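You operate a simulated robot arm through the tools that you are given. There is no shell and no other tool. Be economical: measure what you need, move in short steps, check, and stop when the job is done.

You are at the controls of a simulated two-armed robot. One attempt, no reset.

JOB
Open the green soap dispenser, shut the pink one and crate it.
Fine: hold each dispenser while you turn its pump to the printed word; the green one ends on the work mat.

It is judged by the outcome, as a careful person would: the job done as asked, and still so three seconds after it is handed in. It fails if anything else is knocked over, pushed out of place, dropped, spilled or broken.

ROBOT AND FRAMES
Two 7-joint arms with two-finger parallel grippers on one trunk, on a base that drives. Base frame: it is fixed to the floor where the robot stands at the start and does not move with it; the origin is under the middle of the robot, x ahead of it, y to its left, z up; the surface under the hand at the start is at about z = 0.9. Lengths are in m, angles in degrees, forces in N, time in s.
The left shoulder is at the start at [0.07, 0.163, 1.22], the right one opposite. With the tool pointing down near the work surface each hand reaches from about 0.4 to 0.88 m from the robot's upright axis, wherever it stands, measured 20 degrees to its own side. Places, roughly: crate [0.5, 0.3, 0.9]; green pump [0.5, -0.3, 1.1]; pink pump [0.5, -0.1, 1.1]; work mat [0.5, -0.1, 0.9]. Payload 3.43 kg a hand.
Tool frame (each hand has its own): the origin (TCP) lies between the finger pads and is the grasp point; the fingertips stand 0.034 m ahead of it; z points along the fingers, y is the line along which they close. Largest opening 0.128 m; finger width 0.024, thickness 0.012; the body of the gripper, 0.048 by 0.13 m, starts 0.096 m behind the TCP.
Orientation is told as [roll, pitch, yaw] about the base's x, y, z axes, in that order, counted from this pose: with the fingers straight down and closing along the base's y, the tool's x points along the base's -x, its y along +y and its z along -z.

CONTROLS
- The arms move only by the tool move_arm. It takes "left_motion", "right_motion" or both (then of equal length, played together; a hand with none holds still); each is text: rows parted by semicolons, each of 7 numbers parted by spaces: the shift along the base's x, y, z in m, then the turn, a rotation vector about the base's x, y, z in degrees, then the opening, from 0 (shut) to 1 (fully open). In form: dx dy dz wx wy wz claw; .... A call has 1 to 8 rows; each row is the pose to reach, as a shift and turn from the pose commanded when the call began. A row lasts 0.2 s, in which the tool goes at most 0.05 m and 8.6 degrees; a call with a longer step from one row to the next is refused whole, and so is a gripper value outside its range. Where a pose cannot be reached the arm comes as near as it can. A force on the tool above 40 N (or 10 N above the force at the start of the call, whichever is more), or a blocked arm, ends the call early, and 0.2 s more pass. The fingers move at their own pace (about 0.153 m/s each) and stop on an object; they squeeze with about 32 N. The grip force told is the motor's: it shows also when the fingers shut on nothing. Time passes only in rows, and 0.2 s behind the last, so rows that repeat a pose let the fingers close. It gives the time, the measured TCP pose, the force on the tool (base axes), the opening and the grip force at its end, in the units of the frame above (readings bear some noise), with the torque about the TCP (base axes, N m) and any sound that the robot's microphone picked up.
- Cameras (640 x 400 px; columns grow to the right, rows downward): "scene" is now at [0.1424, -0.0157, 1.4623]; the picture's right is [-0.17, -0.99, 0.00], its down [-0.45, 0.08, -0.89] and it looks along [0.88, -0.15, -0.45] (base axes); focal length 214 px, centre (320, 200). "left" rides on the left gripper at [0.076, 0.011, -0.16] in its tool frame; the picture's right is [-0.15, 0.99, 0.00], its down [-0.88, -0.13, -0.46] and it looks along [-0.45, -0.07, 0.89] (tool axes); focal length 234 px, centre (320, 200). "right" rides on the right gripper at [0.076, -0.011, -0.16] in its tool frame; the picture's right is [0.15, 0.99, 0.00], its down [-0.88, 0.13, -0.46] and it looks along [-0.45, 0.07, 0.89] (tool axes); focal length 234 px, centre (320, 200). There is no depth. A picture from a camera that has moved, and an enlarged one, comes with that camera's place and axes in the base frame and with its lens.
- camera(camera): a new picture of that camera. The clock stands still meanwhile.
- slide_trunk(by): slides the trunk up (or, below 0, down) by that many m; the arms and the scene camera ride with it, the base frame stays. It gives what a move gives, with no picture.
- roll_base(legs): drives the robot by 1 to 6 legs, each [ahead, left, turn to the left] in m, m and degrees, along the robot's own axes; the way and the turn of a leg run together, so that a leg with both is an arc; at most 1.5 m and 180 degrees a leg. The arms and the cameras ride along, it lands a little off, and it stops where it bumps. It gives what a move gives.
- pan_tilt(pan, tilt): turns the head with the scene camera to pan (to the left, within 86 degrees either way) and tilt (down, from -29 to 69), counted from straight ahead of the robot. It gives what a move gives.
- zoom(camera, box): a new picture of the part [left, top, right, bottom] of that camera's present view, enlarged. The clock stands still meanwhile.
- hand_in(): hands the job in; it is judged then, once.

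Work in short steps. Places have to be worked out from the pictures, the camera data and where the tool is seen: move nearer, look again, correct. Check each grasp and each placing, and mend what went wrong. You have 120 turns and 92 pictures in all, those below and enlarged ones among them. Open the grippers and draw the arms clear of the work before you hand the job in, unless the task says otherwise; then end with one line.

The tools are called after "Emit:" as a command line: name --argument value ..., lists and objects as JSON in quotes. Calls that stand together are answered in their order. move_arm: Moves the arms, as the interface text tells. Its arguments: {"type":"object","properties":{"left_motion":{"type":"string"},"right_motion":{"type":"string"}},"required":[]} The other tools are called the same way: slide_trunk (by) slides the trunk up or down; roll_base (legs) drives the base; pan_tilt (pan, tilt) turns the head that bears the scene camera; camera (camera) takes a picture; zoom (camera, box) takes an enlarged picture of a part of a camera's view; hand_in () hands the job in.

At the start:

```text
time: 0.0
left_eef_pos: [0.518, 0.0647, 1.414]
left_tcp_rot: [0.1, 0.1, 0.1]
left_ft_force: [0.9, 1.1, 0.1]
left_torque: [0.02, -0.03, 0.02]
left_grip_width: 0.128
left_grasp_force: 0.0
right_eef_pos: [0.4339, -0.344, 1.4292]
right_tcp_rot: [0.0, 0.0, -0.2]
right_ft_force: [-0.1, -0.5, -0.6]
right_torque: [0.01, 0.02, 0.0]
right_grip_width: 0.1282
right_grasp_force: 0.0
trunk travel left (down, up): [-0.7, 0.24]
robot x, y, heading: [-0.0009, 0.0013, -0.1]
head pan, tilt: [-9.7, 26.9]
```

scene: 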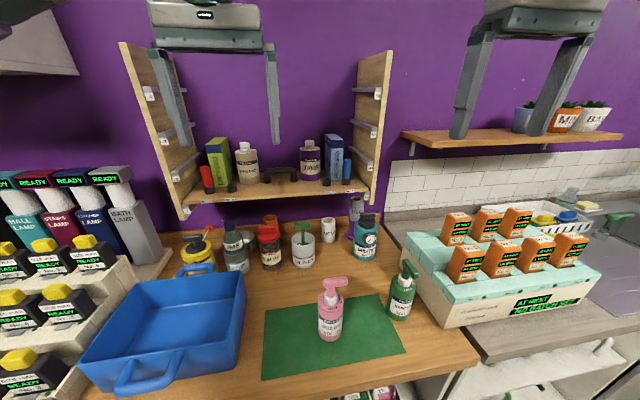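
right: 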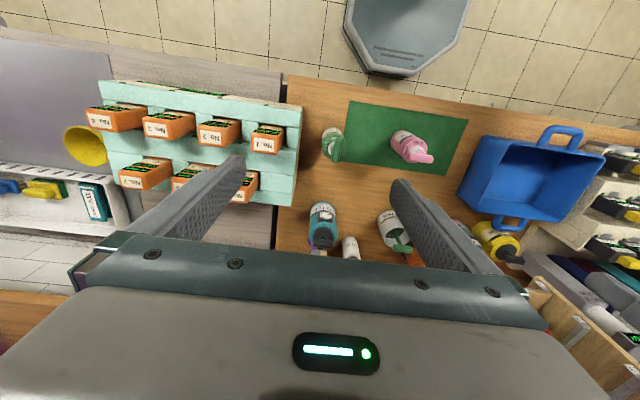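
left: 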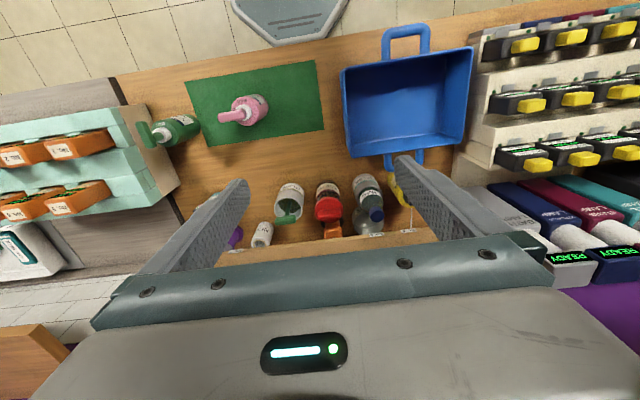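

The pink dispenser stands on the mat and the green one to its right. I zoom in on both to read the printed words.

Emit:
zoom --camera "scene" --box '[290, 260, 370, 350]'

Emit:
zoom --camera "scene" --box '[370, 245, 440, 325]'

Emit:
zoom --camera "left" --box '[130, 60, 330, 190]'

Emit:
zoom --camera "right" --box '[300, 90, 480, 200]'

```text
4.44 times, centred on (330, 305) of scene
camera zoom: at [0.1424, -0.0157, 1.4623], right [-0.17, -0.99, 0.0], down [-0.45, 0.08, -0.89], along [0.88, -0.15, -0.45], focal length 953 px, centre (276, -267)
```

zoom: 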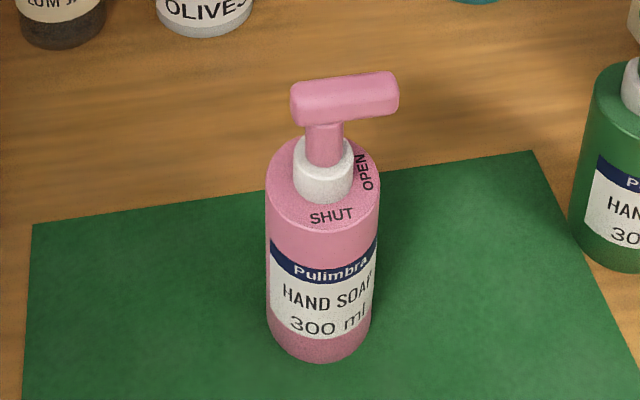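

```text
5.00 times, centred on (405, 285) of scene
camera zoom: at [0.1424, -0.0157, 1.4623], right [-0.17, -0.99, 0.0], down [-0.45, 0.08, -0.89], along [0.88, -0.15, -0.45], focal length 1072 px, centre (-105, -225)
```

zoom: 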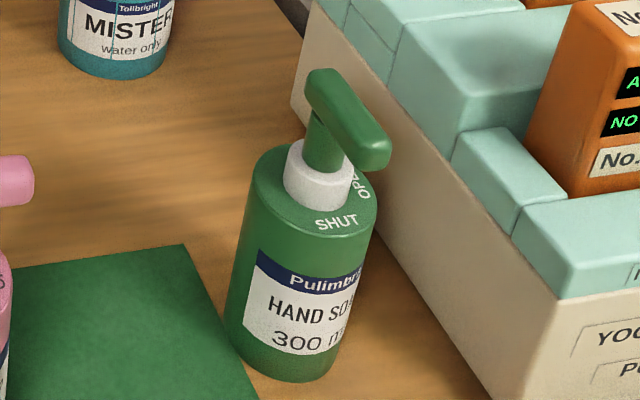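

```text
3.08 times, centred on (230, 125) of left
camera zoom: at [0.4419, 0.0765, 1.5736], right [0.15, 0.99, 0.0], down [0.88, -0.13, 0.46], along [0.45, -0.07, -0.89], focal length 720 px, centre (597, 431)
```

zoom: 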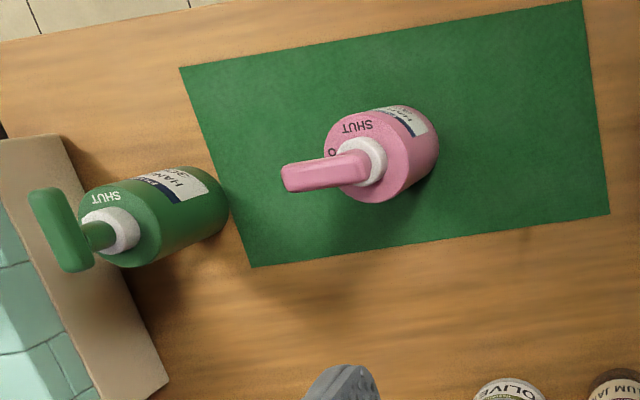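

```text
3.56 times, centred on (390, 145) of right
camera zoom: at [0.358, -0.3561, 1.5892], right [-0.15, 0.99, 0.0], down [0.88, 0.13, 0.46], along [0.45, 0.07, -0.89], focal length 833 px, centre (71, 396)
```

zoom: 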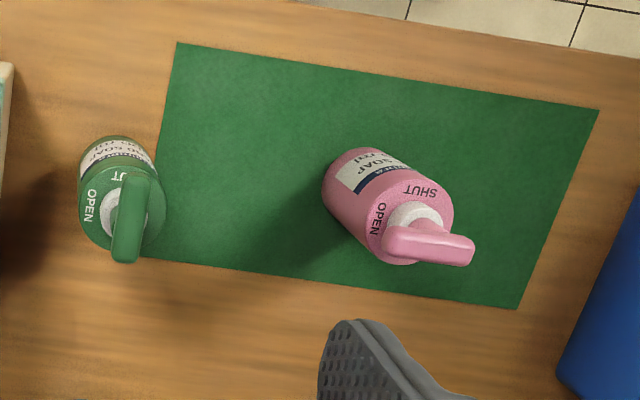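

Pink's nozzle points to OPEN on its -y side, with SHUT facing the robot. Green is the reverse. I put pink at about (0.469, -0.095) and green at about (0.491, -0.304). My plan is to hold the body with the left hand tilted in from the left and turn the pump from above with the right. I start by yawing both hands.

Emit:
move_arm --left_motion "0 0.02 0 0 0 8.5 1; -0.01 0.04 0 0 0 17 1; -0.02 0.06 0 0 0 25.5 1; -0.03 0.08 0 0 0 34 1; -0.04 0.1 0 0 0 42.5 1; -0.05 0.12 0 0 0 51 1; -0.05 0.13 0 0 0 59.5 1; -0.05 0.13 0 0 0 68 1" --right_motion "0 0 0 0 0 8.5 1; 0 0 0 0 0 17 1; 0 0 0 0 0 25.5 1; 0 0 0 0 0 34 1; 0 0 0 0 0 42.5 1; 0 0 0 0 0 51 1; 0 0 0 0 0 59.5 1; 0 0 0 0 0 68 1"

```text
time: 1.8
left_eef_pos: [0.4655, 0.197, 1.4143]
left_tcp_rot: [0.0, 0.0, 68.2]
left_ft_force: [-0.7, -0.2, -0.2]
left_torque: [0.03, -0.01, 0.0]
left_grip_width: 0.1284
left_grasp_force: 0.0
right_eef_pos: [0.4336, -0.3452, 1.4284]
right_tcp_rot: [0.0, -0.1, 68.1]
right_ft_force: [0.2, -0.1, -0.1]
right_torque: [0.03, -0.02, 0.01]
right_grip_width: 0.128
right_grasp_force: 0.0
trunk travel left (down, up): [-0.7, 0.24]
robot x, y, heading: [-0.0017, -0.0016, -0.1]
head pan, tilt: [-9.7, 26.9]
```

Readings are fine. I finish the yaw and start tilting the left hand, and bring the right hand above pink.

Emit:
move_arm --left_motion "0 0 0 0 0 8 1; 0 0 0 0 0 16 1; 0 0 0 0 0 22 1; 0 0 -0.01 -7.9 1.5 22 1; 0 0 -0.02 -15.9 3.1 21.9 1; 0 0 -0.03 -23.8 4.6 21.7 1; 0 0 -0.04 -31.7 6.2 21.4 1; 0 0 -0.05 -39.5 7.7 21.1 1" --right_motion "0 0.03 -0.01 0 0 8 1; 0.01 0.06 -0.03 0 0 16 1; 0.02 0.09 -0.04 0 0 22 1; 0.02 0.12 -0.06 0 0 22 1; 0.03 0.15 -0.08 0 0 22 1; 0.035 0.18 -0.1 0 0 22 1; 0.035 0.21 -0.12 0 0 22 1; 0.035 0.24 -0.13 0 0 22 1"

Emit:
camera --camera "right"

Emit:
camera --camera "left"

```text
time: 3.6
left_eef_pos: [0.4675, 0.1968, 1.3643]
left_tcp_rot: [0.1, 40.2, 90.2]
left_ft_force: [-0.3, 0.0, 0.7]
left_torque: [0.01, 0.01, 0.04]
left_grip_width: 0.1281
left_grasp_force: 0.0
right_eef_pos: [0.4656, -0.1305, 1.2841]
right_tcp_rot: [0.0, 0.0, 89.8]
right_ft_force: [-0.1, -0.5, 1.1]
right_torque: [0.0, -0.04, -0.02]
right_grip_width: 0.1278
right_grasp_force: 0.1
right hand out of reach, approached as far as the arm can: row 7, 8
trunk travel left (down, up): [-0.7, 0.24]
robot x, y, heading: [-0.0022, 0.0015, -0.0]
head pan, tilt: [-9.7, 26.9]
```

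```text
84 pictures are left
camera right: at [0.4767, -0.206, 1.445], right [-0.99, -0.14, 0.0], down [-0.13, 0.88, 0.46], along [-0.07, 0.45, -0.89], focal length 234 px, centre (320, 200)
```

right: 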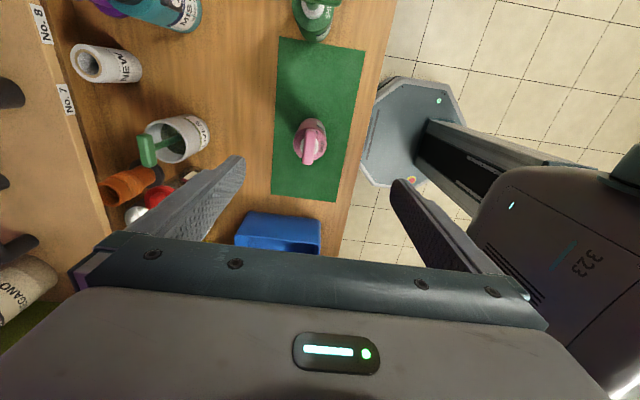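

```text
83 pictures are left
camera left: at [0.4569, 0.2409, 1.5348], right [-0.99, 0.11, -0.09], down [0.13, 0.97, -0.22], along [0.07, -0.23, -0.97], focal length 234 px, centre (320, 200)
```

left: 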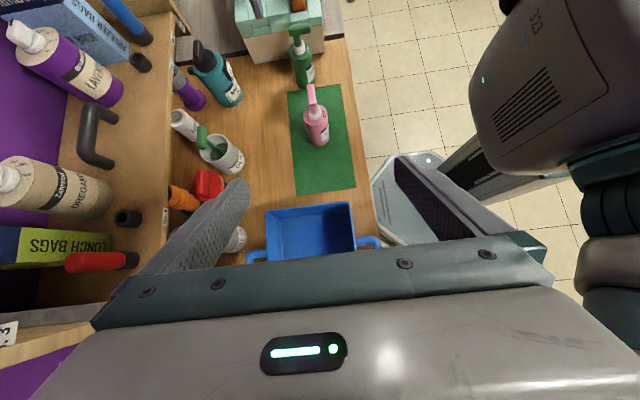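

The right hand is too near the robot axis to reach across at this yaw. I back the base 0.1 m.

Emit:
roll_base --legs '[[-0.1, 0, 0]]'

Emit:
zoom --camera "right" --box '[270, 90, 380, 180]'

```text
time: 4.8
left_eef_pos: [0.3665, 0.1943, 1.3633]
left_tcp_rot: [0.2, 40.0, 89.8]
left_ft_force: [0.1, -0.2, 0.5]
left_torque: [-0.02, -0.02, 0.0]
left_grip_width: 0.1283
left_grasp_force: 0.0
right_eef_pos: [0.3621, -0.132, 1.2841]
right_tcp_rot: [0.0, -0.2, 89.7]
right_ft_force: [0.0, 0.3, 0.3]
right_torque: [-0.02, -0.01, 0.0]
right_grip_width: 0.1282
right_grasp_force: 0.1
trunk travel left (down, up): [-0.7, 0.24]
robot x, y, heading: [-0.1048, 0.0002, -0.4]
head pan, tilt: [-9.7, 26.9]
```

```text
4.44 times, centred on (325, 135) of right
camera zoom: at [0.3734, -0.2086, 1.4444], right [-0.99, -0.14, 0.0], down [-0.12, 0.88, 0.46], along [-0.07, 0.45, -0.89], focal length 1041 px, centre (298, 489)
```

zoom: 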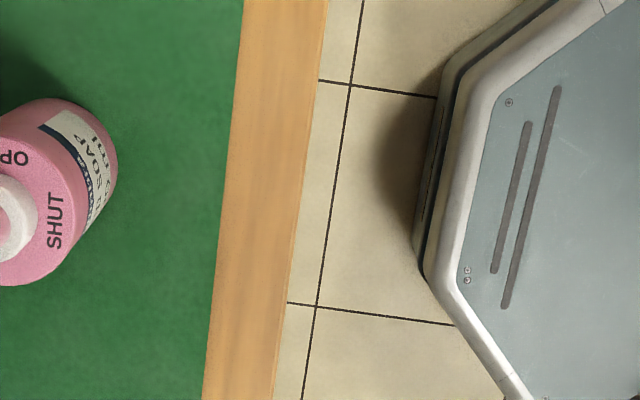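

I move the right hand over pink, and tilt the left hand to about 65° as it comes in above the crate edge.

Emit:
move_arm --left_motion "0.03 0 0 -6 0 0 1; 0.06 0 -0.02 -12 0 0 1; 0.09 -0.02 -0.05 -18 0 0 1; 0.102 -0.04 -0.08 -25 0 0 1; 0.102 -0.06 -0.11 -25 0 0 1; 0.102 -0.08 -0.14 -25 0 0 1; 0.102 -0.09 -0.16 -25 0 0 1" --right_motion "0.03 0.005 0 0 0 0 1; 0.06 0.01 0 0 0 0 1; 0.09 0.02 -0.01 0 0 0 1; 0.107 0.03 -0.02 0 0 0 1; 0.107 0.037 -0.03 0 0 0 1; 0.107 0.037 -0.03 0 0 0 1; 0.107 0.037 -0.03 0 0 0 1"

Emit:
camera --camera "right"

Emit:
camera --camera "left"

Emit:
camera --camera "scene"

```text
time: 6.4
left_eef_pos: [0.4671, 0.1046, 1.2029]
left_tcp_rot: [-0.1, 65.0, 89.8]
left_ft_force: [-0.1, 0.1, 0.4]
left_torque: [0.04, 0.04, 0.01]
left_grip_width: 0.1279
left_grasp_force: 0.1
right_eef_pos: [0.4488, -0.1544, 1.2347]
right_tcp_rot: [-0.1, -0.1, 89.6]
right_ft_force: [-0.5, -0.1, -0.3]
right_torque: [-0.01, -0.03, 0.0]
right_grip_width: 0.1279
right_grasp_force: 0.1
right hand out of reach, approached as far as the arm can: row 1, 2, 3, 4, 5, 6, 7
trunk travel left (down, up): [-0.7, 0.24]
robot x, y, heading: [-0.1042, 0.0001, -0.2]
head pan, tilt: [-9.7, 26.9]
```

```text
81 pictures are left
camera right: at [0.4591, -0.2304, 1.3952], right [-0.99, -0.14, 0.0], down [-0.13, 0.88, 0.46], along [-0.06, 0.45, -0.89], focal length 234 px, centre (320, 200)
```

right: 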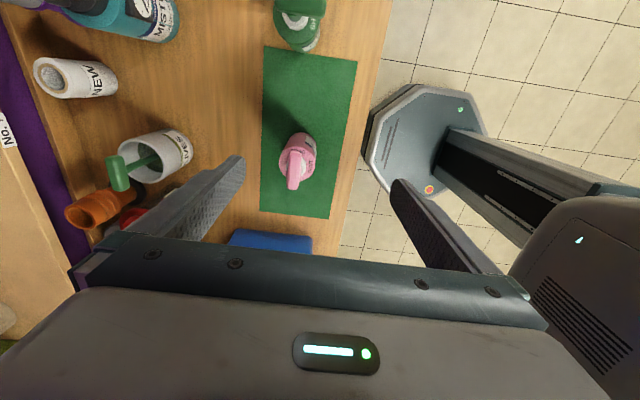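

```text
80 pictures are left
camera left: at [0.4571, 0.2173, 1.3395], right [-0.99, 0.06, -0.13], down [0.13, 0.78, -0.61], along [0.07, -0.62, -0.78], focal length 234 px, centre (320, 200)
```

left: 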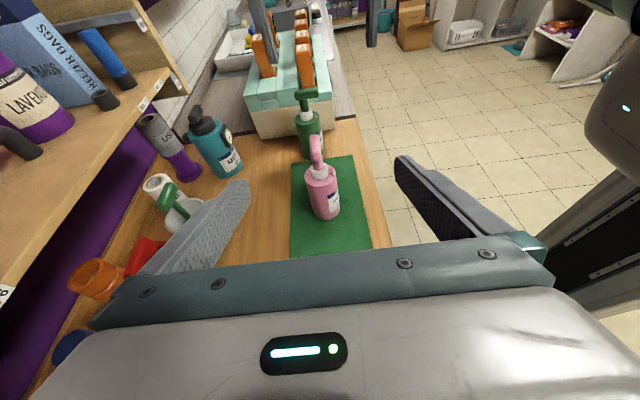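

```text
79 pictures are left
camera scene: at [0.0385, -0.0148, 1.4625], right [-0.17, -0.99, 0.0], down [-0.45, 0.08, -0.89], along [0.88, -0.15, -0.45], focal length 214 px, centre (320, 200)
```

scene: 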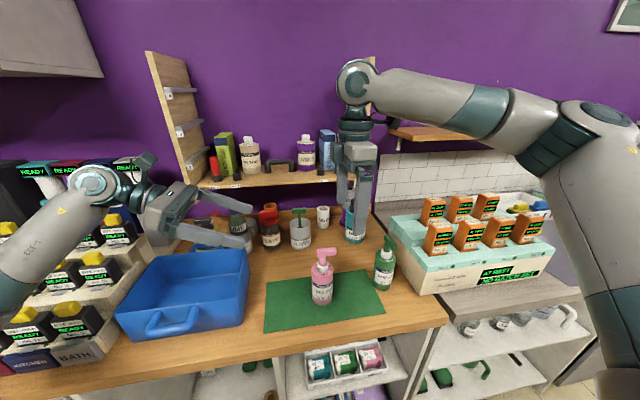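

At yaw 90 the right wrist hits a limit near y = -0.15 relative to the robot. I shift the base 0.12 m left so pink comes nearer the right side.

Emit:
roll_base --legs '[[0, 0.12, 0]]'

```text
time: 7.6
left_eef_pos: [0.4687, 0.2194, 1.2037]
left_tcp_rot: [-0.1, 65.0, 89.7]
left_ft_force: [-0.2, -0.2, -0.4]
left_torque: [0.01, 0.01, 0.03]
left_grip_width: 0.1281
left_grasp_force: 0.0
right_eef_pos: [0.4497, -0.0391, 1.2334]
right_tcp_rot: [0.0, -0.1, 89.6]
right_ft_force: [0.1, -0.2, -0.2]
right_torque: [0.02, -0.01, 0.0]
right_grip_width: 0.1281
right_grasp_force: 0.0
trunk travel left (down, up): [-0.7, 0.24]
robot x, y, heading: [-0.1031, 0.1192, -0.3]
head pan, tilt: [-9.7, 26.9]
```

I move the right hand over pink again and the left hand closer to it.

Emit:
move_arm --left_motion "0 -0.03 -0.01 0 0 0 1; 0 -0.06 -0.02 0 0 0 1; 0 -0.09 -0.03 0 0 0 1" --right_motion "0.005 -0.03 0 0 0 0 1; 0.01 -0.05 0 0 0 0 1; 0.019 -0.056 0 0 0 0 1"

Emit:
zoom --camera "right" --box '[240, 90, 400, 190]'

Emit:
camera --camera "left"

```text
time: 8.4
left_eef_pos: [0.4709, 0.13, 1.1719]
left_tcp_rot: [0.1, 65.1, 90.0]
left_ft_force: [0.8, 0.1, -0.1]
left_torque: [0.0, 0.01, 0.01]
left_grip_width: 0.1282
left_grasp_force: 0.0
right_eef_pos: [0.4704, -0.094, 1.2355]
right_tcp_rot: [0.0, 0.0, 89.6]
right_ft_force: [0.7, -0.5, -0.6]
right_torque: [-0.01, 0.04, 0.02]
right_grip_width: 0.128
right_grasp_force: 0.0
trunk travel left (down, up): [-0.7, 0.24]
robot x, y, heading: [-0.1013, 0.1173, 0.1]
head pan, tilt: [-9.7, 26.9]
```

```text
4.00 times, centred on (320, 140) of right
camera zoom: at [0.4808, -0.1699, 1.3962], right [-0.99, -0.14, 0.0], down [-0.12, 0.88, 0.46], along [-0.06, 0.45, -0.89], focal length 937 px, centre (320, 440)
```

zoom: 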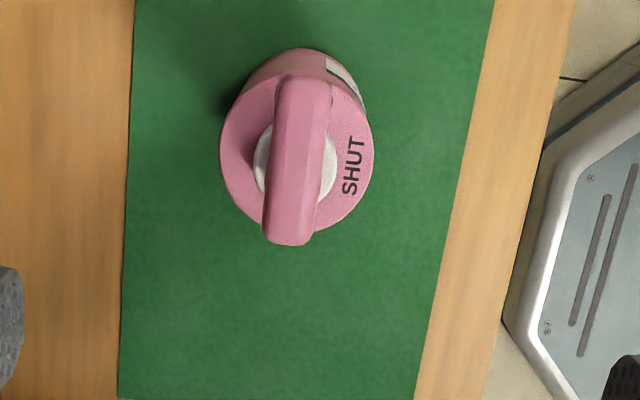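

```text
77 pictures are left
camera left: at [0.4596, 0.242, 1.3087], right [-0.99, 0.07, -0.13], down [0.13, 0.78, -0.61], along [0.06, -0.62, -0.79], focal length 234 px, centre (320, 200)
```

left: 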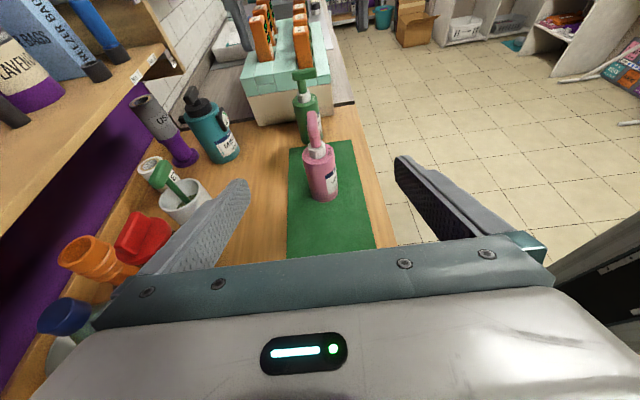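

From this view pink is at about x 0.48, a little different from the first estimate. I take zooms from the scene and left cameras to triangulate.

Emit:
zoom --camera "scene" --box '[280, 230, 360, 320]'

Emit:
zoom --camera "left" --box '[270, 90, 370, 220]'

```text
4.44 times, centred on (320, 275) of scene
camera zoom: at [0.041, 0.1013, 1.4622], right [-0.17, -0.99, 0.0], down [-0.45, 0.08, -0.89], along [0.88, -0.15, -0.45], focal length 953 px, centre (320, -133)
```

zoom: 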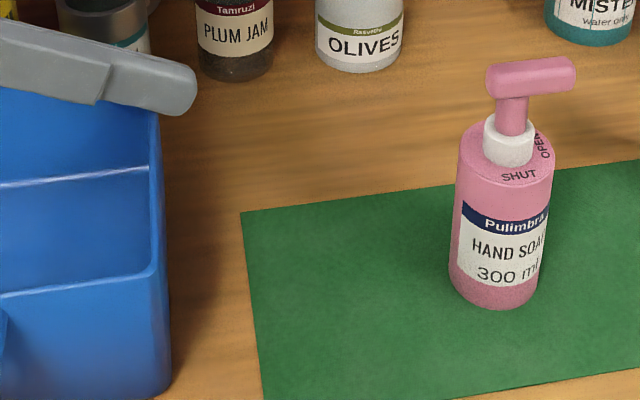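

```text
3.08 times, centred on (320, 155) of left
camera zoom: at [0.4596, 0.242, 1.3087], right [-0.99, 0.07, -0.13], down [0.13, 0.78, -0.61], along [0.06, -0.62, -0.79], focal length 720 px, centre (320, 338)
```

zoom: 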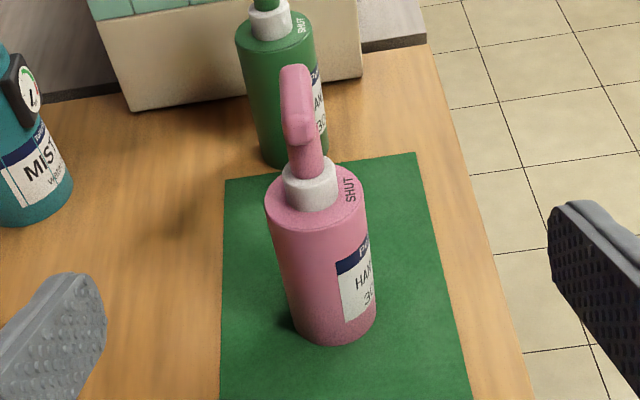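

Triangulation puts pink at about (0.481, -0.098), with the table at about z 0.89, the shoulder at 1.017 and the bar at about 1.079 pointing to -y. I bring the left hand in along its own axis at a 60° tilt with the fingers open.

Emit:
move_arm --left_motion "0.003 -0.03 -0.04 2 0 0 1; 0.007 -0.06 -0.08 4 0 0 1; 0.01 -0.09 -0.117 5 0 0 1; 0.01 -0.124 -0.137 5 0 0 1; 0.01 -0.158 -0.157 5 0 0 1; 0.01 -0.18 -0.169 5 0 0 1"

Emit:
camera --camera "left"

Emit:
camera --camera "right"

```text
refused: row 2 steps farther than a row can; nothing moved
```

```text
74 pictures are left
camera left: at [0.4596, 0.242, 1.3087], right [-0.99, 0.07, -0.13], down [0.13, 0.78, -0.61], along [0.06, -0.62, -0.79], focal length 234 px, centre (320, 200)
```

left: 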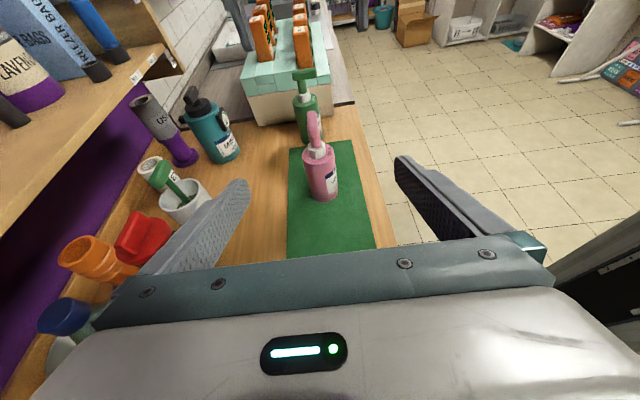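

```text
73 pictures are left
camera right: at [0.4808, -0.1699, 1.3962], right [-0.99, -0.14, 0.0], down [-0.12, 0.88, 0.46], along [-0.06, 0.45, -0.89], focal length 234 px, centre (320, 200)
```

right: 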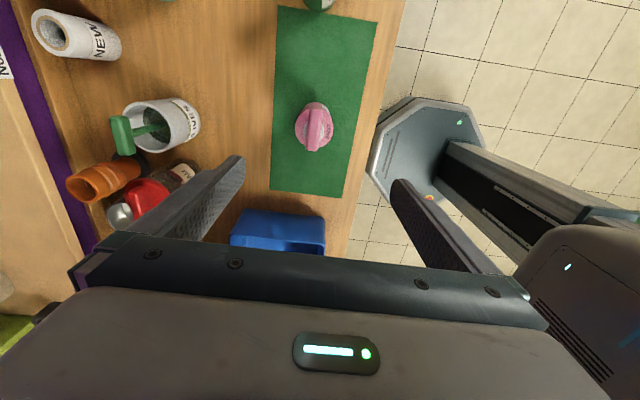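

One step was too long, so the call was refused. I split it finer.

Emit:
move_arm --left_motion "0.003 -0.025 -0.03 1.5 0 0 1; 0.006 -0.05 -0.06 3 0 0 1; 0.009 -0.07 -0.09 4 0 0 1; 0.01 -0.09 -0.117 5 0 0 1; 0.01 -0.124 -0.137 5 0 0 1; 0.01 -0.158 -0.157 5 0 0 1; 0.01 -0.18 -0.169 5 0 0 1"

Emit:
camera --camera "left"

Emit:
camera --camera "right"

```text
time: 10.0
left_eef_pos: [0.4766, -0.051, 1.005]
left_tcp_rot: [-0.1, 59.9, 89.7]
left_ft_force: [0.2, 0.0, 0.2]
left_torque: [-0.02, 0.03, 0.01]
left_grip_width: 0.1279
left_grasp_force: 0.0
right_eef_pos: [0.468, -0.0939, 1.2362]
right_tcp_rot: [0.0, -0.2, 89.6]
right_ft_force: [0.1, -0.1, -0.2]
right_torque: [0.01, 0.03, 0.0]
right_grip_width: 0.128
right_grasp_force: 0.1
trunk travel left (down, up): [-0.7, 0.24]
robot x, y, heading: [-0.1019, 0.1173, -0.0]
head pan, tilt: [-9.7, 26.9]
```

```text
72 pictures are left
camera left: at [0.4662, 0.0494, 1.1504], right [-0.99, 0.08, -0.13], down [0.13, 0.83, -0.53], along [0.07, -0.55, -0.84], focal length 234 px, centre (320, 200)
```

left: 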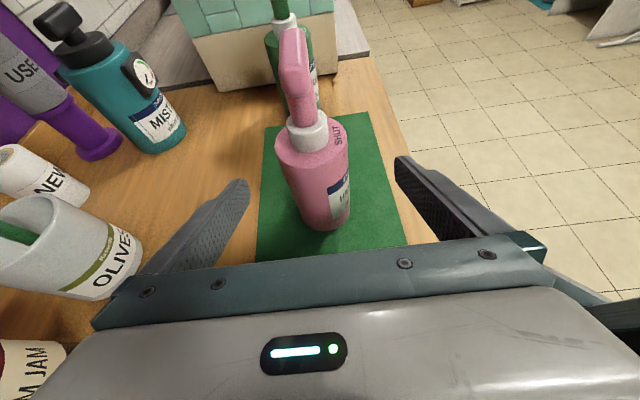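

```text
71 pictures are left
camera right: at [0.4787, -0.1706, 1.397], right [-0.99, -0.14, 0.0], down [-0.12, 0.88, 0.46], along [-0.06, 0.45, -0.89], focal length 234 px, centre (320, 200)
```

right: 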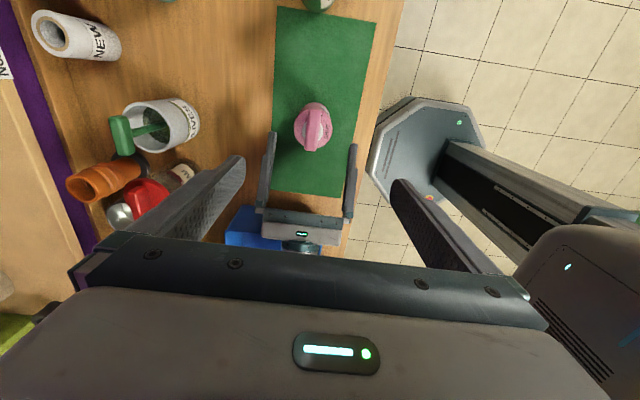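

The left fingers straddle pink. I check the centring in the right view.

Emit:
zoom --camera "right" --box '[250, 90, 370, 250]'

```text
2.50 times, centred on (310, 170) of right
camera zoom: at [0.4787, -0.1706, 1.397], right [-0.99, -0.14, 0.0], down [-0.12, 0.88, 0.46], along [-0.06, 0.45, -0.89], focal length 585 px, centre (345, 275)
```

zoom: 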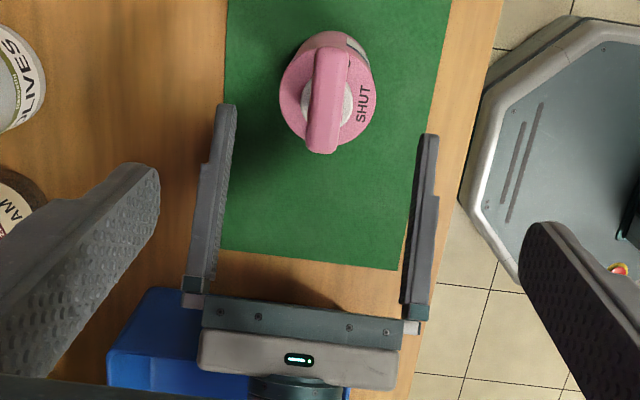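

The bottle is about 3 mm further in +x than the hand axis. I correct that, move in the last 45 mm and partly close.

Emit:
move_arm --left_motion "0.004 -0.022 -0.013 0 0 0 1; 0.004 -0.044 -0.026 0 0 0 1; 0.004 -0.044 -0.026 0 0 0 0.55; 0.004 -0.044 -0.026 0 0 0 0.55"

Emit:
zoom --camera "right" --box '[250, 70, 370, 190]'

Emit:
zoom --camera "left" --box '[200, 40, 440, 260]'

```text
time: 11.0
left_eef_pos: [0.4779, -0.0932, 0.9864]
left_tcp_rot: [-1.3, 60.2, 88.7]
left_ft_force: [0.0, -0.4, 0.8]
left_torque: [-0.01, -0.01, -0.01]
left_grip_width: 0.0703
left_grasp_force: 0.0
right_eef_pos: [0.4606, -0.092, 1.2408]
right_tcp_rot: [-0.4, 0.0, 89.6]
right_ft_force: [-0.5, -0.5, -0.7]
right_torque: [0.01, 0.01, 0.04]
right_grip_width: 0.1279
right_grasp_force: 0.0
trunk travel left (down, up): [-0.7, 0.24]
robot x, y, heading: [-0.0991, 0.1167, -0.2]
head pan, tilt: [-9.7, 26.9]
```

```text
3.33 times, centred on (310, 130) of right
camera zoom: at [0.4709, -0.1684, 1.4014], right [-0.99, -0.14, -0.01], down [-0.13, 0.88, 0.46], along [-0.06, 0.45, -0.89], focal length 781 px, centre (353, 433)
```

zoom: 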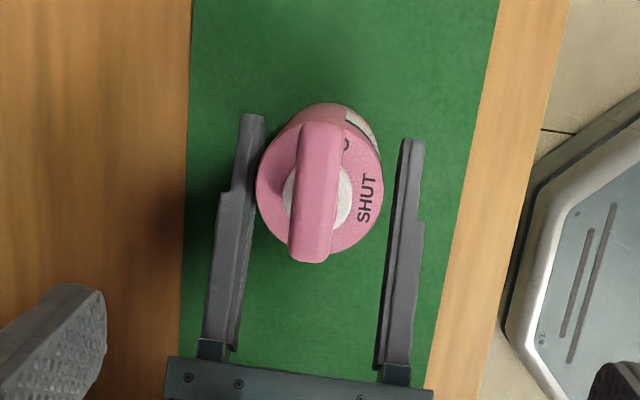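

```text
1.82 times, centred on (320, 150) of left
camera zoom: at [0.4651, 0.007, 1.1319], right [-0.99, 0.08, -0.14], down [0.14, 0.83, -0.53], along [0.07, -0.55, -0.83], focal length 426 px, centre (320, 291)
```

zoom: 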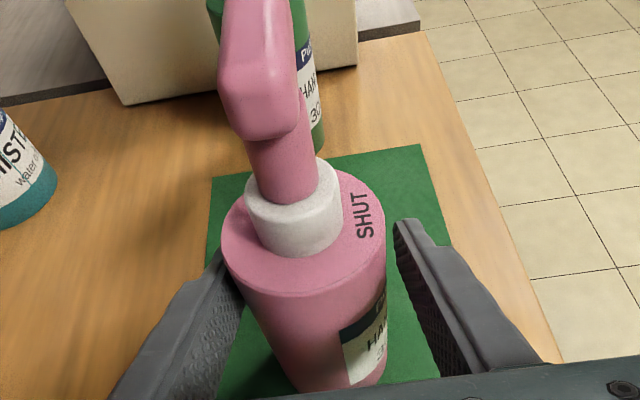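

Both hands read slightly off their commands. I hold one moment and re-read before closing.

Emit:
move_arm --left_motion "0 0 0 0 0 0 0.55; 0 0 0 0 0 0 0.55"

Emit:
camera --camera "scene"

```text
time: 11.6
left_eef_pos: [0.4774, -0.0917, 0.9855]
left_tcp_rot: [-1.3, 60.1, 88.7]
left_ft_force: [-0.7, 0.6, 0.0]
left_torque: [0.03, 0.02, 0.0]
left_grip_width: 0.0702
left_grasp_force: 0.0
right_eef_pos: [0.4597, -0.0924, 1.241]
right_tcp_rot: [-0.3, 0.0, 89.5]
right_ft_force: [-0.5, -0.2, -0.9]
right_torque: [0.01, 0.0, 0.02]
right_grip_width: 0.128
right_grasp_force: 0.1
trunk travel left (down, up): [-0.7, 0.24]
robot x, y, heading: [-0.1034, 0.118, -0.3]
head pan, tilt: [-9.7, 26.9]
```

```text
67 pictures are left
camera scene: at [0.0302, 0.1028, 1.4635], right [-0.17, -0.98, 0.0], down [-0.44, 0.08, -0.9], along [0.88, -0.15, -0.45], focal length 214 px, centre (320, 200)
```

scene: 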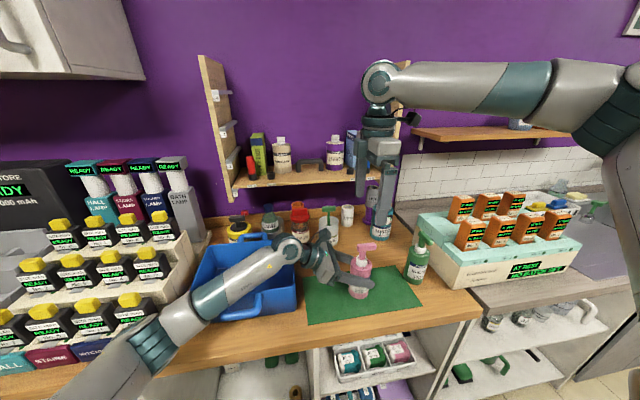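

The scene camera has moved back 1 cm, so something may be pressing on the left arm. I look closely at its forearm and the crate.

Emit:
zoom --camera "scene" --box '[60, 220, 380, 400]'

```text
2.00 times, centred on (220, 310) of scene
camera zoom: at [0.0302, 0.1028, 1.4635], right [-0.17, -0.98, 0.0], down [-0.44, 0.08, -0.9], along [0.88, -0.15, -0.45], focal length 429 px, centre (520, -20)
```

zoom: 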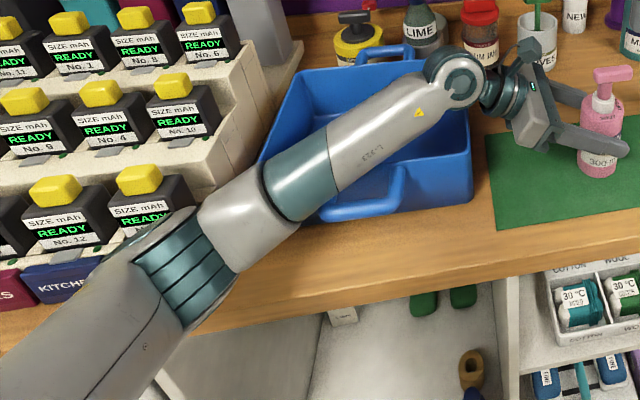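

The left elbow seems to press against the battery stand or counter. I open the left hand, back off along the same path, and then raise the trunk for clearance.

Emit:
move_arm --left_motion "0 0 0 0 0 0 1; 0 0 0 0 0 0 1; -0.002 0.022 0.013 0 0 0 1; -0.004 0.044 0.026 0 0 0 1; -0.004 0.08 0.046 0 0 0 1; -0.004 0.115 0.066 0 0 0 1; -0.004 0.13 0.1 0 0 0 1; -0.004 0.145 0.13 0 0 0 1"

Emit:
camera --camera "scene"

```text
time: 13.4
left_eef_pos: [0.4784, 0.0488, 1.1083]
left_tcp_rot: [0.1, 60.0, 89.6]
left_ft_force: [0.5, 0.0, -0.9]
left_torque: [0.01, 0.02, 0.0]
left_grip_width: 0.1279
left_grasp_force: 0.1
right_eef_pos: [0.4675, -0.0943, 1.2361]
right_tcp_rot: [0.0, 0.0, 89.5]
right_ft_force: [-0.2, 0.1, 0.1]
right_torque: [-0.01, 0.0, 0.02]
right_grip_width: 0.1279
right_grasp_force: 0.0
trunk travel left (down, up): [-0.7, 0.24]
robot x, y, heading: [-0.1019, 0.1194, -0.4]
head pan, tilt: [-9.7, 26.9]
```

```text
65 pictures are left
camera scene: at [0.0396, 0.1015, 1.4623], right [-0.17, -0.98, 0.0], down [-0.45, 0.08, -0.89], along [0.88, -0.15, -0.45], focal length 214 px, centre (320, 200)
```

scene: 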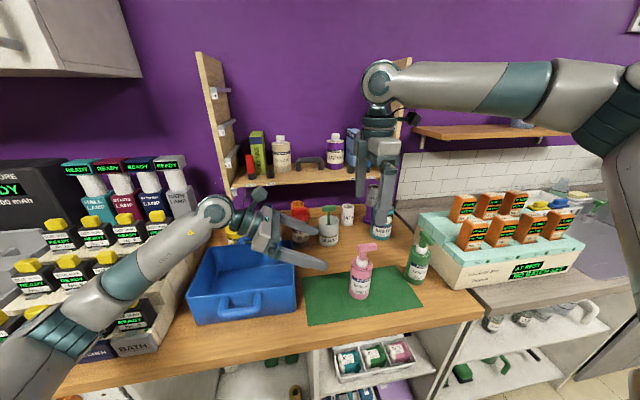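

Everything returned to normal and nothing looks moved. I raise the trunk 0.2 m to lift the elbow, then come down again.

Emit:
slide_trunk --by 0.2

Emit:
move_arm --left_motion "0 0 -0.05 0 0 0 1; 0 0 -0.1 0 0 0 1; 0 0 -0.15 0 0 0 1; 0 0 -0.2 0 0 0 1; 0 0 -0.22 0 0 0 1" --right_motion "0 0 -0.05 0 0 0 1; 0 0 -0.1 0 0 0 1; 0 0 -0.15 0 0 0 1; 0 0 -0.2 0 0 0 1; 0 0 -0.2 0 0 0 1"

Emit:
camera --camera "scene"

```text
time: 15.6
left_eef_pos: [0.4784, 0.0489, 1.3071]
left_tcp_rot: [0.0, 60.0, 89.8]
left_ft_force: [0.0, 0.6, 0.0]
left_torque: [0.05, 0.02, 0.02]
left_grip_width: 0.1281
left_grasp_force: 0.0
right_eef_pos: [0.4684, -0.0932, 1.437]
right_tcp_rot: [0.0, -0.2, 89.5]
right_ft_force: [-0.4, 0.4, 0.0]
right_torque: [0.0, 0.02, -0.01]
right_grip_width: 0.1277
right_grasp_force: 0.0
trunk travel left (down, up): [-0.9, 0.04]
robot x, y, heading: [-0.1038, 0.116, -0.1]
head pan, tilt: [-9.7, 26.9]
```

```text
time: 16.8
left_eef_pos: [0.4776, 0.0492, 1.0871]
left_tcp_rot: [0.1, 60.0, 89.7]
left_ft_force: [-0.6, 0.1, -0.2]
left_torque: [0.02, 0.01, 0.02]
left_grip_width: 0.1282
left_grasp_force: 0.1
right_eef_pos: [0.4682, -0.0929, 1.2365]
right_tcp_rot: [-0.1, -0.1, 89.6]
right_ft_force: [1.4, -0.2, 1.3]
right_torque: [-0.02, 0.0, 0.02]
right_grip_width: 0.1281
right_grasp_force: 0.0
trunk travel left (down, up): [-0.9, 0.04]
robot x, y, heading: [-0.1016, 0.118, -0.3]
head pan, tilt: [-9.7, 26.9]
```

```text
64 pictures are left
camera scene: at [0.0393, 0.1014, 1.6624], right [-0.17, -0.98, 0.0], down [-0.45, 0.08, -0.89], along [0.88, -0.15, -0.45], focal length 214 px, centre (320, 200)
```

scene: 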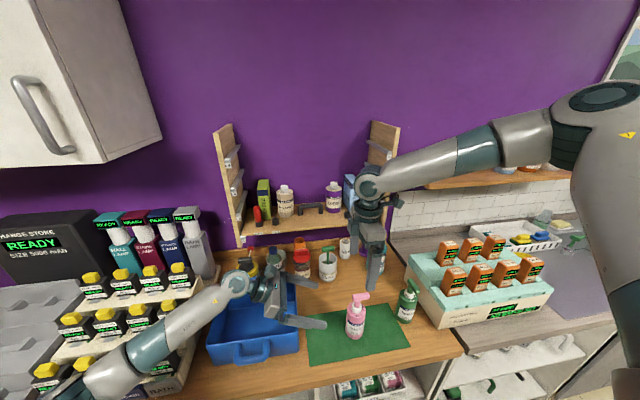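

I tilt the head down and pan it left to watch the elbow, then take the approach in stages.

Emit:
pan_tilt --pan 15 --tilt 48

Emit:
move_arm --left_motion "0.002 -0.03 -0.03 0 0 0 1; 0.004 -0.06 -0.05 0 0 0 1; 0.005 -0.1 -0.08 0 0 0 1"

Emit:
camera --camera "scene"

```text
time: 17.7
left_eef_pos: [0.479, 0.0485, 1.0875]
left_tcp_rot: [0.0, 60.1, 89.8]
left_ft_force: [0.2, -0.3, -0.2]
left_torque: [-0.04, 0.03, -0.04]
left_grip_width: 0.128
left_grasp_force: 0.1
right_eef_pos: [0.4693, -0.0933, 1.2376]
right_tcp_rot: [0.1, -0.1, 89.6]
right_ft_force: [-0.7, 0.1, 0.3]
right_torque: [0.01, 0.02, 0.0]
right_grip_width: 0.1283
right_grasp_force: 0.0
trunk travel left (down, up): [-0.9, 0.04]
robot x, y, heading: [-0.1067, 0.118, -0.3]
head pan, tilt: [15.0, 48.0]
```

```text
time: 18.5
left_eef_pos: [0.4843, -0.0538, 1.0069]
left_tcp_rot: [0.1, 59.9, 89.9]
left_ft_force: [0.2, 0.0, -0.2]
left_torque: [0.0, 0.0, -0.01]
left_grip_width: 0.128
left_grasp_force: 0.0
right_eef_pos: [0.47, -0.0944, 1.2365]
right_tcp_rot: [0.0, -0.1, 89.6]
right_ft_force: [0.2, -0.6, -0.4]
right_torque: [-0.01, 0.0, -0.02]
right_grip_width: 0.1281
right_grasp_force: 0.0
trunk travel left (down, up): [-0.9, 0.04]
robot x, y, heading: [-0.1014, 0.1159, -0.5]
head pan, tilt: [15.0, 48.0]
```

```text
63 pictures are left
camera scene: at [0.0262, 0.1351, 1.6306], right [0.25, -0.97, 0.0], down [-0.72, -0.19, -0.67], along [0.65, 0.17, -0.74], focal length 214 px, centre (320, 200)
```

scene: 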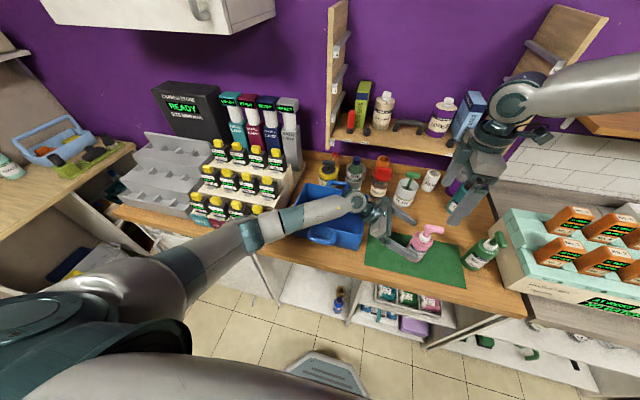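

The elbow is now well clear of the counter. I check the centring of the left fingers on pink from the right camera.

Emit:
zoom --camera "right" --box '[250, 80, 370, 230]'

```text
2.67 times, centred on (310, 155) of right
camera zoom: at [0.4802, -0.1708, 1.3971], right [-0.99, -0.14, 0.0], down [-0.12, 0.88, 0.46], along [-0.06, 0.45, -0.89], focal length 624 px, centre (347, 320)
```

zoom: 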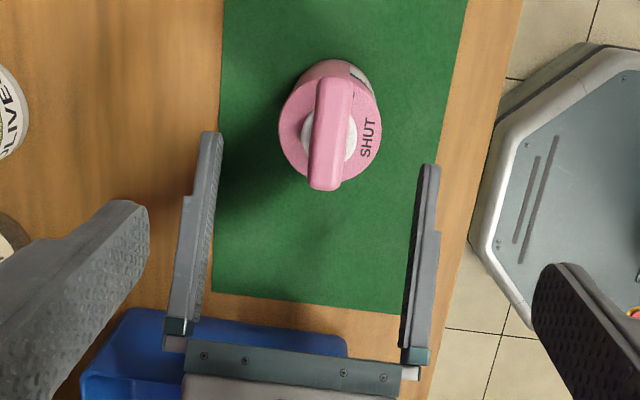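

Pink is about 4 mm further in -x than the hand axis. I correct, move in and partly close.

Emit:
move_arm --left_motion "-0.004 -0.022 -0.013 0 0 0 1; -0.004 -0.042 -0.026 0 0 0 1; -0.004 -0.042 -0.026 0 0 0 0.55; -0.004 -0.042 -0.026 0 0 0 0.55"

Emit:
zoom --camera "left" --box '[200, 40, 440, 260]'

Emit:
zoom --camera "right" --box '[250, 80, 370, 200]'

```text
time: 19.5
left_eef_pos: [0.4786, -0.093, 0.9821]
left_tcp_rot: [0.0, 60.0, 89.9]
left_ft_force: [1.4, -1.0, 0.1]
left_torque: [0.01, 0.01, 0.01]
left_grip_width: 0.0704
left_grasp_force: 0.1
right_eef_pos: [0.4683, -0.0927, 1.2369]
right_tcp_rot: [0.0, -0.2, 89.6]
right_ft_force: [0.9, 0.0, 0.5]
right_torque: [0.01, 0.0, 0.04]
right_grip_width: 0.128
right_grasp_force: 0.1
trunk travel left (down, up): [-0.9, 0.04]
robot x, y, heading: [-0.1028, 0.1149, -0.1]
head pan, tilt: [15.0, 48.0]
```

```text
1.82 times, centred on (320, 150) of left
camera zoom: at [0.4689, 0.0067, 1.1277], right [-0.99, 0.08, -0.13], down [0.13, 0.83, -0.53], along [0.06, -0.55, -0.84], focal length 426 px, centre (320, 291)
```

zoom: 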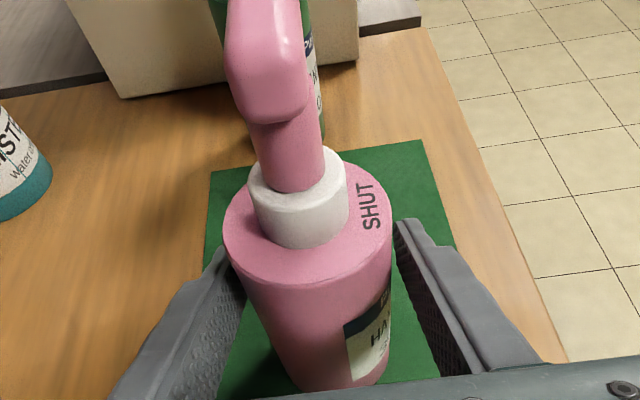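

```text
3.33 times, centred on (310, 140) of right
camera zoom: at [0.4796, -0.1692, 1.3977], right [-0.99, -0.14, 0.0], down [-0.12, 0.88, 0.46], along [-0.06, 0.45, -0.89], focal length 781 px, centre (353, 400)
```

zoom: 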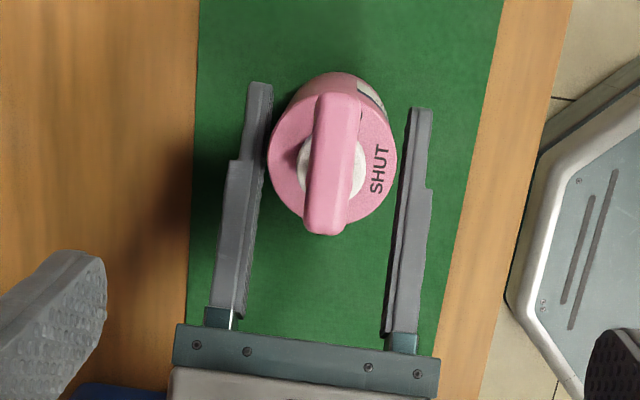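

It is well centred, so I close gently and then fully.

Emit:
move_arm --left_motion "0 0 0 0 0 0 0.48; 0 0 0 0 0 0 0.42; 0 0 0 0 0 0 0.3; 0 0 0 0 0 0 0; 0 0 0 0 0 0 0"

Emit:
zoom --camera "right" --box '[250, 80, 370, 200]'

```text
time: 20.7
left_eef_pos: [0.4796, -0.0928, 0.9827]
left_tcp_rot: [-0.1, 59.9, 89.8]
left_ft_force: [1.2, 0.8, 0.0]
left_torque: [0.03, -0.08, 0.05]
left_grip_width: 0.0608
left_grasp_force: 32.0
right_eef_pos: [0.4689, -0.0932, 1.2371]
right_tcp_rot: [-0.1, -0.1, 89.6]
right_ft_force: [0.2, -0.9, -0.6]
right_torque: [0.01, -0.03, -0.01]
right_grip_width: 0.1281
right_grasp_force: 0.1
trunk travel left (down, up): [-0.9, 0.04]
robot x, y, heading: [-0.1031, 0.1163, -0.4]
head pan, tilt: [15.0, 48.0]
```

```text
3.33 times, centred on (310, 140) of right
camera zoom: at [0.4797, -0.1694, 1.3976], right [-0.99, -0.14, 0.0], down [-0.12, 0.88, 0.46], along [-0.06, 0.45, -0.89], focal length 781 px, centre (353, 400)
```

zoom: 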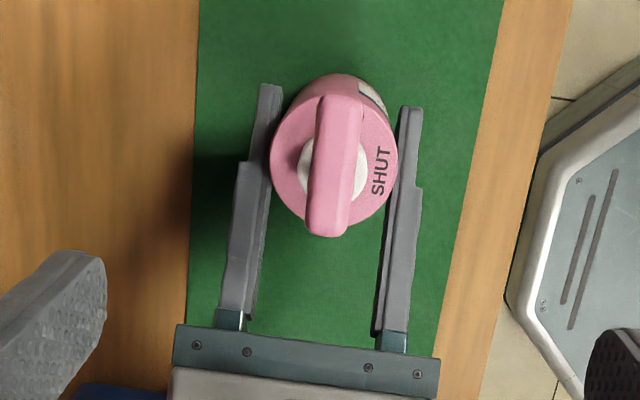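

Pink is held at width 0.061. I judge the pump axis to be at (0.4795, -0.099). I lower the right hand over the bar, half open.

Emit:
move_arm --right_motion "0.006 -0.004 -0.02 0 0 0.4 0.6; 0.01 -0.006 -0.04 0 0 0.4 0.5; 0.0105 -0.0065 -0.07 0 0 0.4 0.5; 0.0105 -0.0065 -0.1 0 0 0.4 0.5"

Emit:
camera --camera "right"

Emit:
camera --camera "left"

```text
time: 21.7
left_eef_pos: [0.4794, -0.0944, 0.9814]
left_tcp_rot: [0.2, 60.0, 89.7]
left_ft_force: [0.7, -0.9, 1.3]
left_torque: [-0.01, -0.05, 0.04]
left_grip_width: 0.0605
left_grasp_force: 32.1
right_eef_pos: [0.4792, -0.1001, 1.138]
right_tcp_rot: [0.0, -0.1, 90.0]
right_ft_force: [-0.2, -1.2, -0.2]
right_torque: [-0.01, -0.02, -0.02]
right_grip_width: 0.0641
right_grasp_force: 0.0
trunk travel left (down, up): [-0.9, 0.04]
robot x, y, heading: [-0.1039, 0.1194, -0.4]
head pan, tilt: [15.0, 48.0]
```

```text
58 pictures are left
camera right: at [0.4907, -0.1767, 1.2982], right [-0.99, -0.15, 0.0], down [-0.13, 0.88, 0.46], along [-0.07, 0.45, -0.89], focal length 234 px, centre (320, 200)
```

right: 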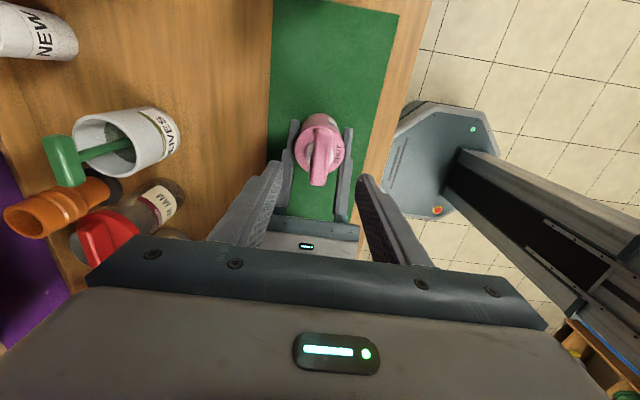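

```text
57 pictures are left
camera left: at [0.4695, 0.0063, 1.1276], right [-0.99, 0.08, -0.13], down [0.13, 0.83, -0.53], along [0.06, -0.55, -0.84], focal length 234 px, centre (320, 200)
```

left: 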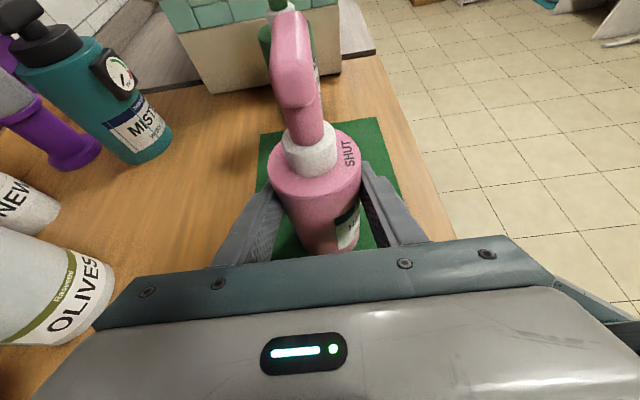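

Aligned. I descend onto the bar (TCP about 1.081) and close gently.

Emit:
move_arm --right_motion "0 0 -0.03 0 0 0 0.5; 0 0 -0.056 0 0 0 0.5; 0 0 -0.056 0 0 0 0.35; 0 0 -0.056 0 0 0 0.25"

Emit:
camera --camera "left"

Emit:
zoom --camera "right" --box '[200, 90, 440, 260]'

```text
time: 22.7
left_eef_pos: [0.4789, -0.0936, 0.9816]
left_tcp_rot: [0.0, 60.0, 89.6]
left_ft_force: [-9.8, 1.9, 2.9]
left_torque: [-0.23, -1.02, -0.14]
left_grip_width: 0.0604
left_grasp_force: 32.2
right_eef_pos: [0.467, -0.1214, 1.1012]
right_tcp_rot: [-0.3, -0.2, 89.9]
right_ft_force: [9.6, -3.3, -2.8]
right_torque: [-0.14, -0.15, -0.2]
right_grip_width: 0.0378
right_grasp_force: 5.0
right hand out of reach, approached as far as the arm can: row 1, 2, 3, 4
trunk travel left (down, up): [-0.9, 0.04]
robot x, y, heading: [-0.1035, 0.1186, -0.3]
head pan, tilt: [15.0, 48.0]
```

```text
56 pictures are left
camera left: at [0.4681, 0.0059, 1.1277], right [-0.99, 0.08, -0.13], down [0.14, 0.83, -0.53], along [0.06, -0.55, -0.84], focal length 234 px, centre (320, 200)
```

left: 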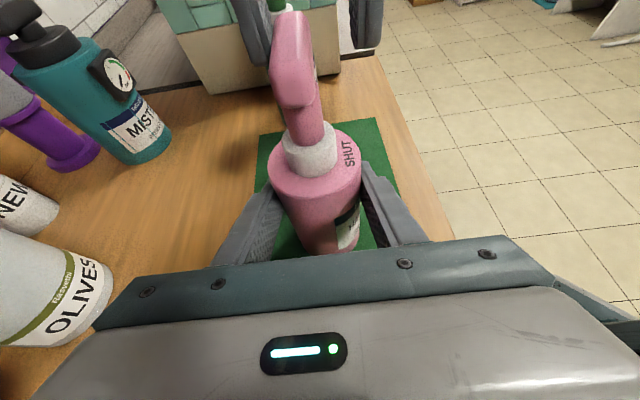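

```text
2.35 times, centred on (320, 175) of right
camera zoom: at [0.4783, -0.1978, 1.2623], right [-0.99, -0.15, 0.0], down [-0.13, 0.88, 0.46], along [-0.06, 0.45, -0.89], focal length 551 px, centre (320, 259)
```

zoom: 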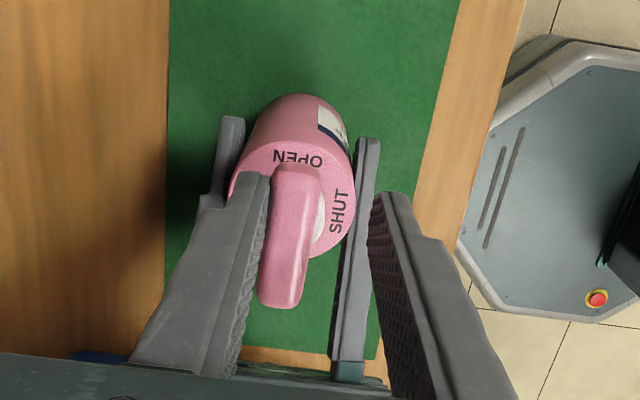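

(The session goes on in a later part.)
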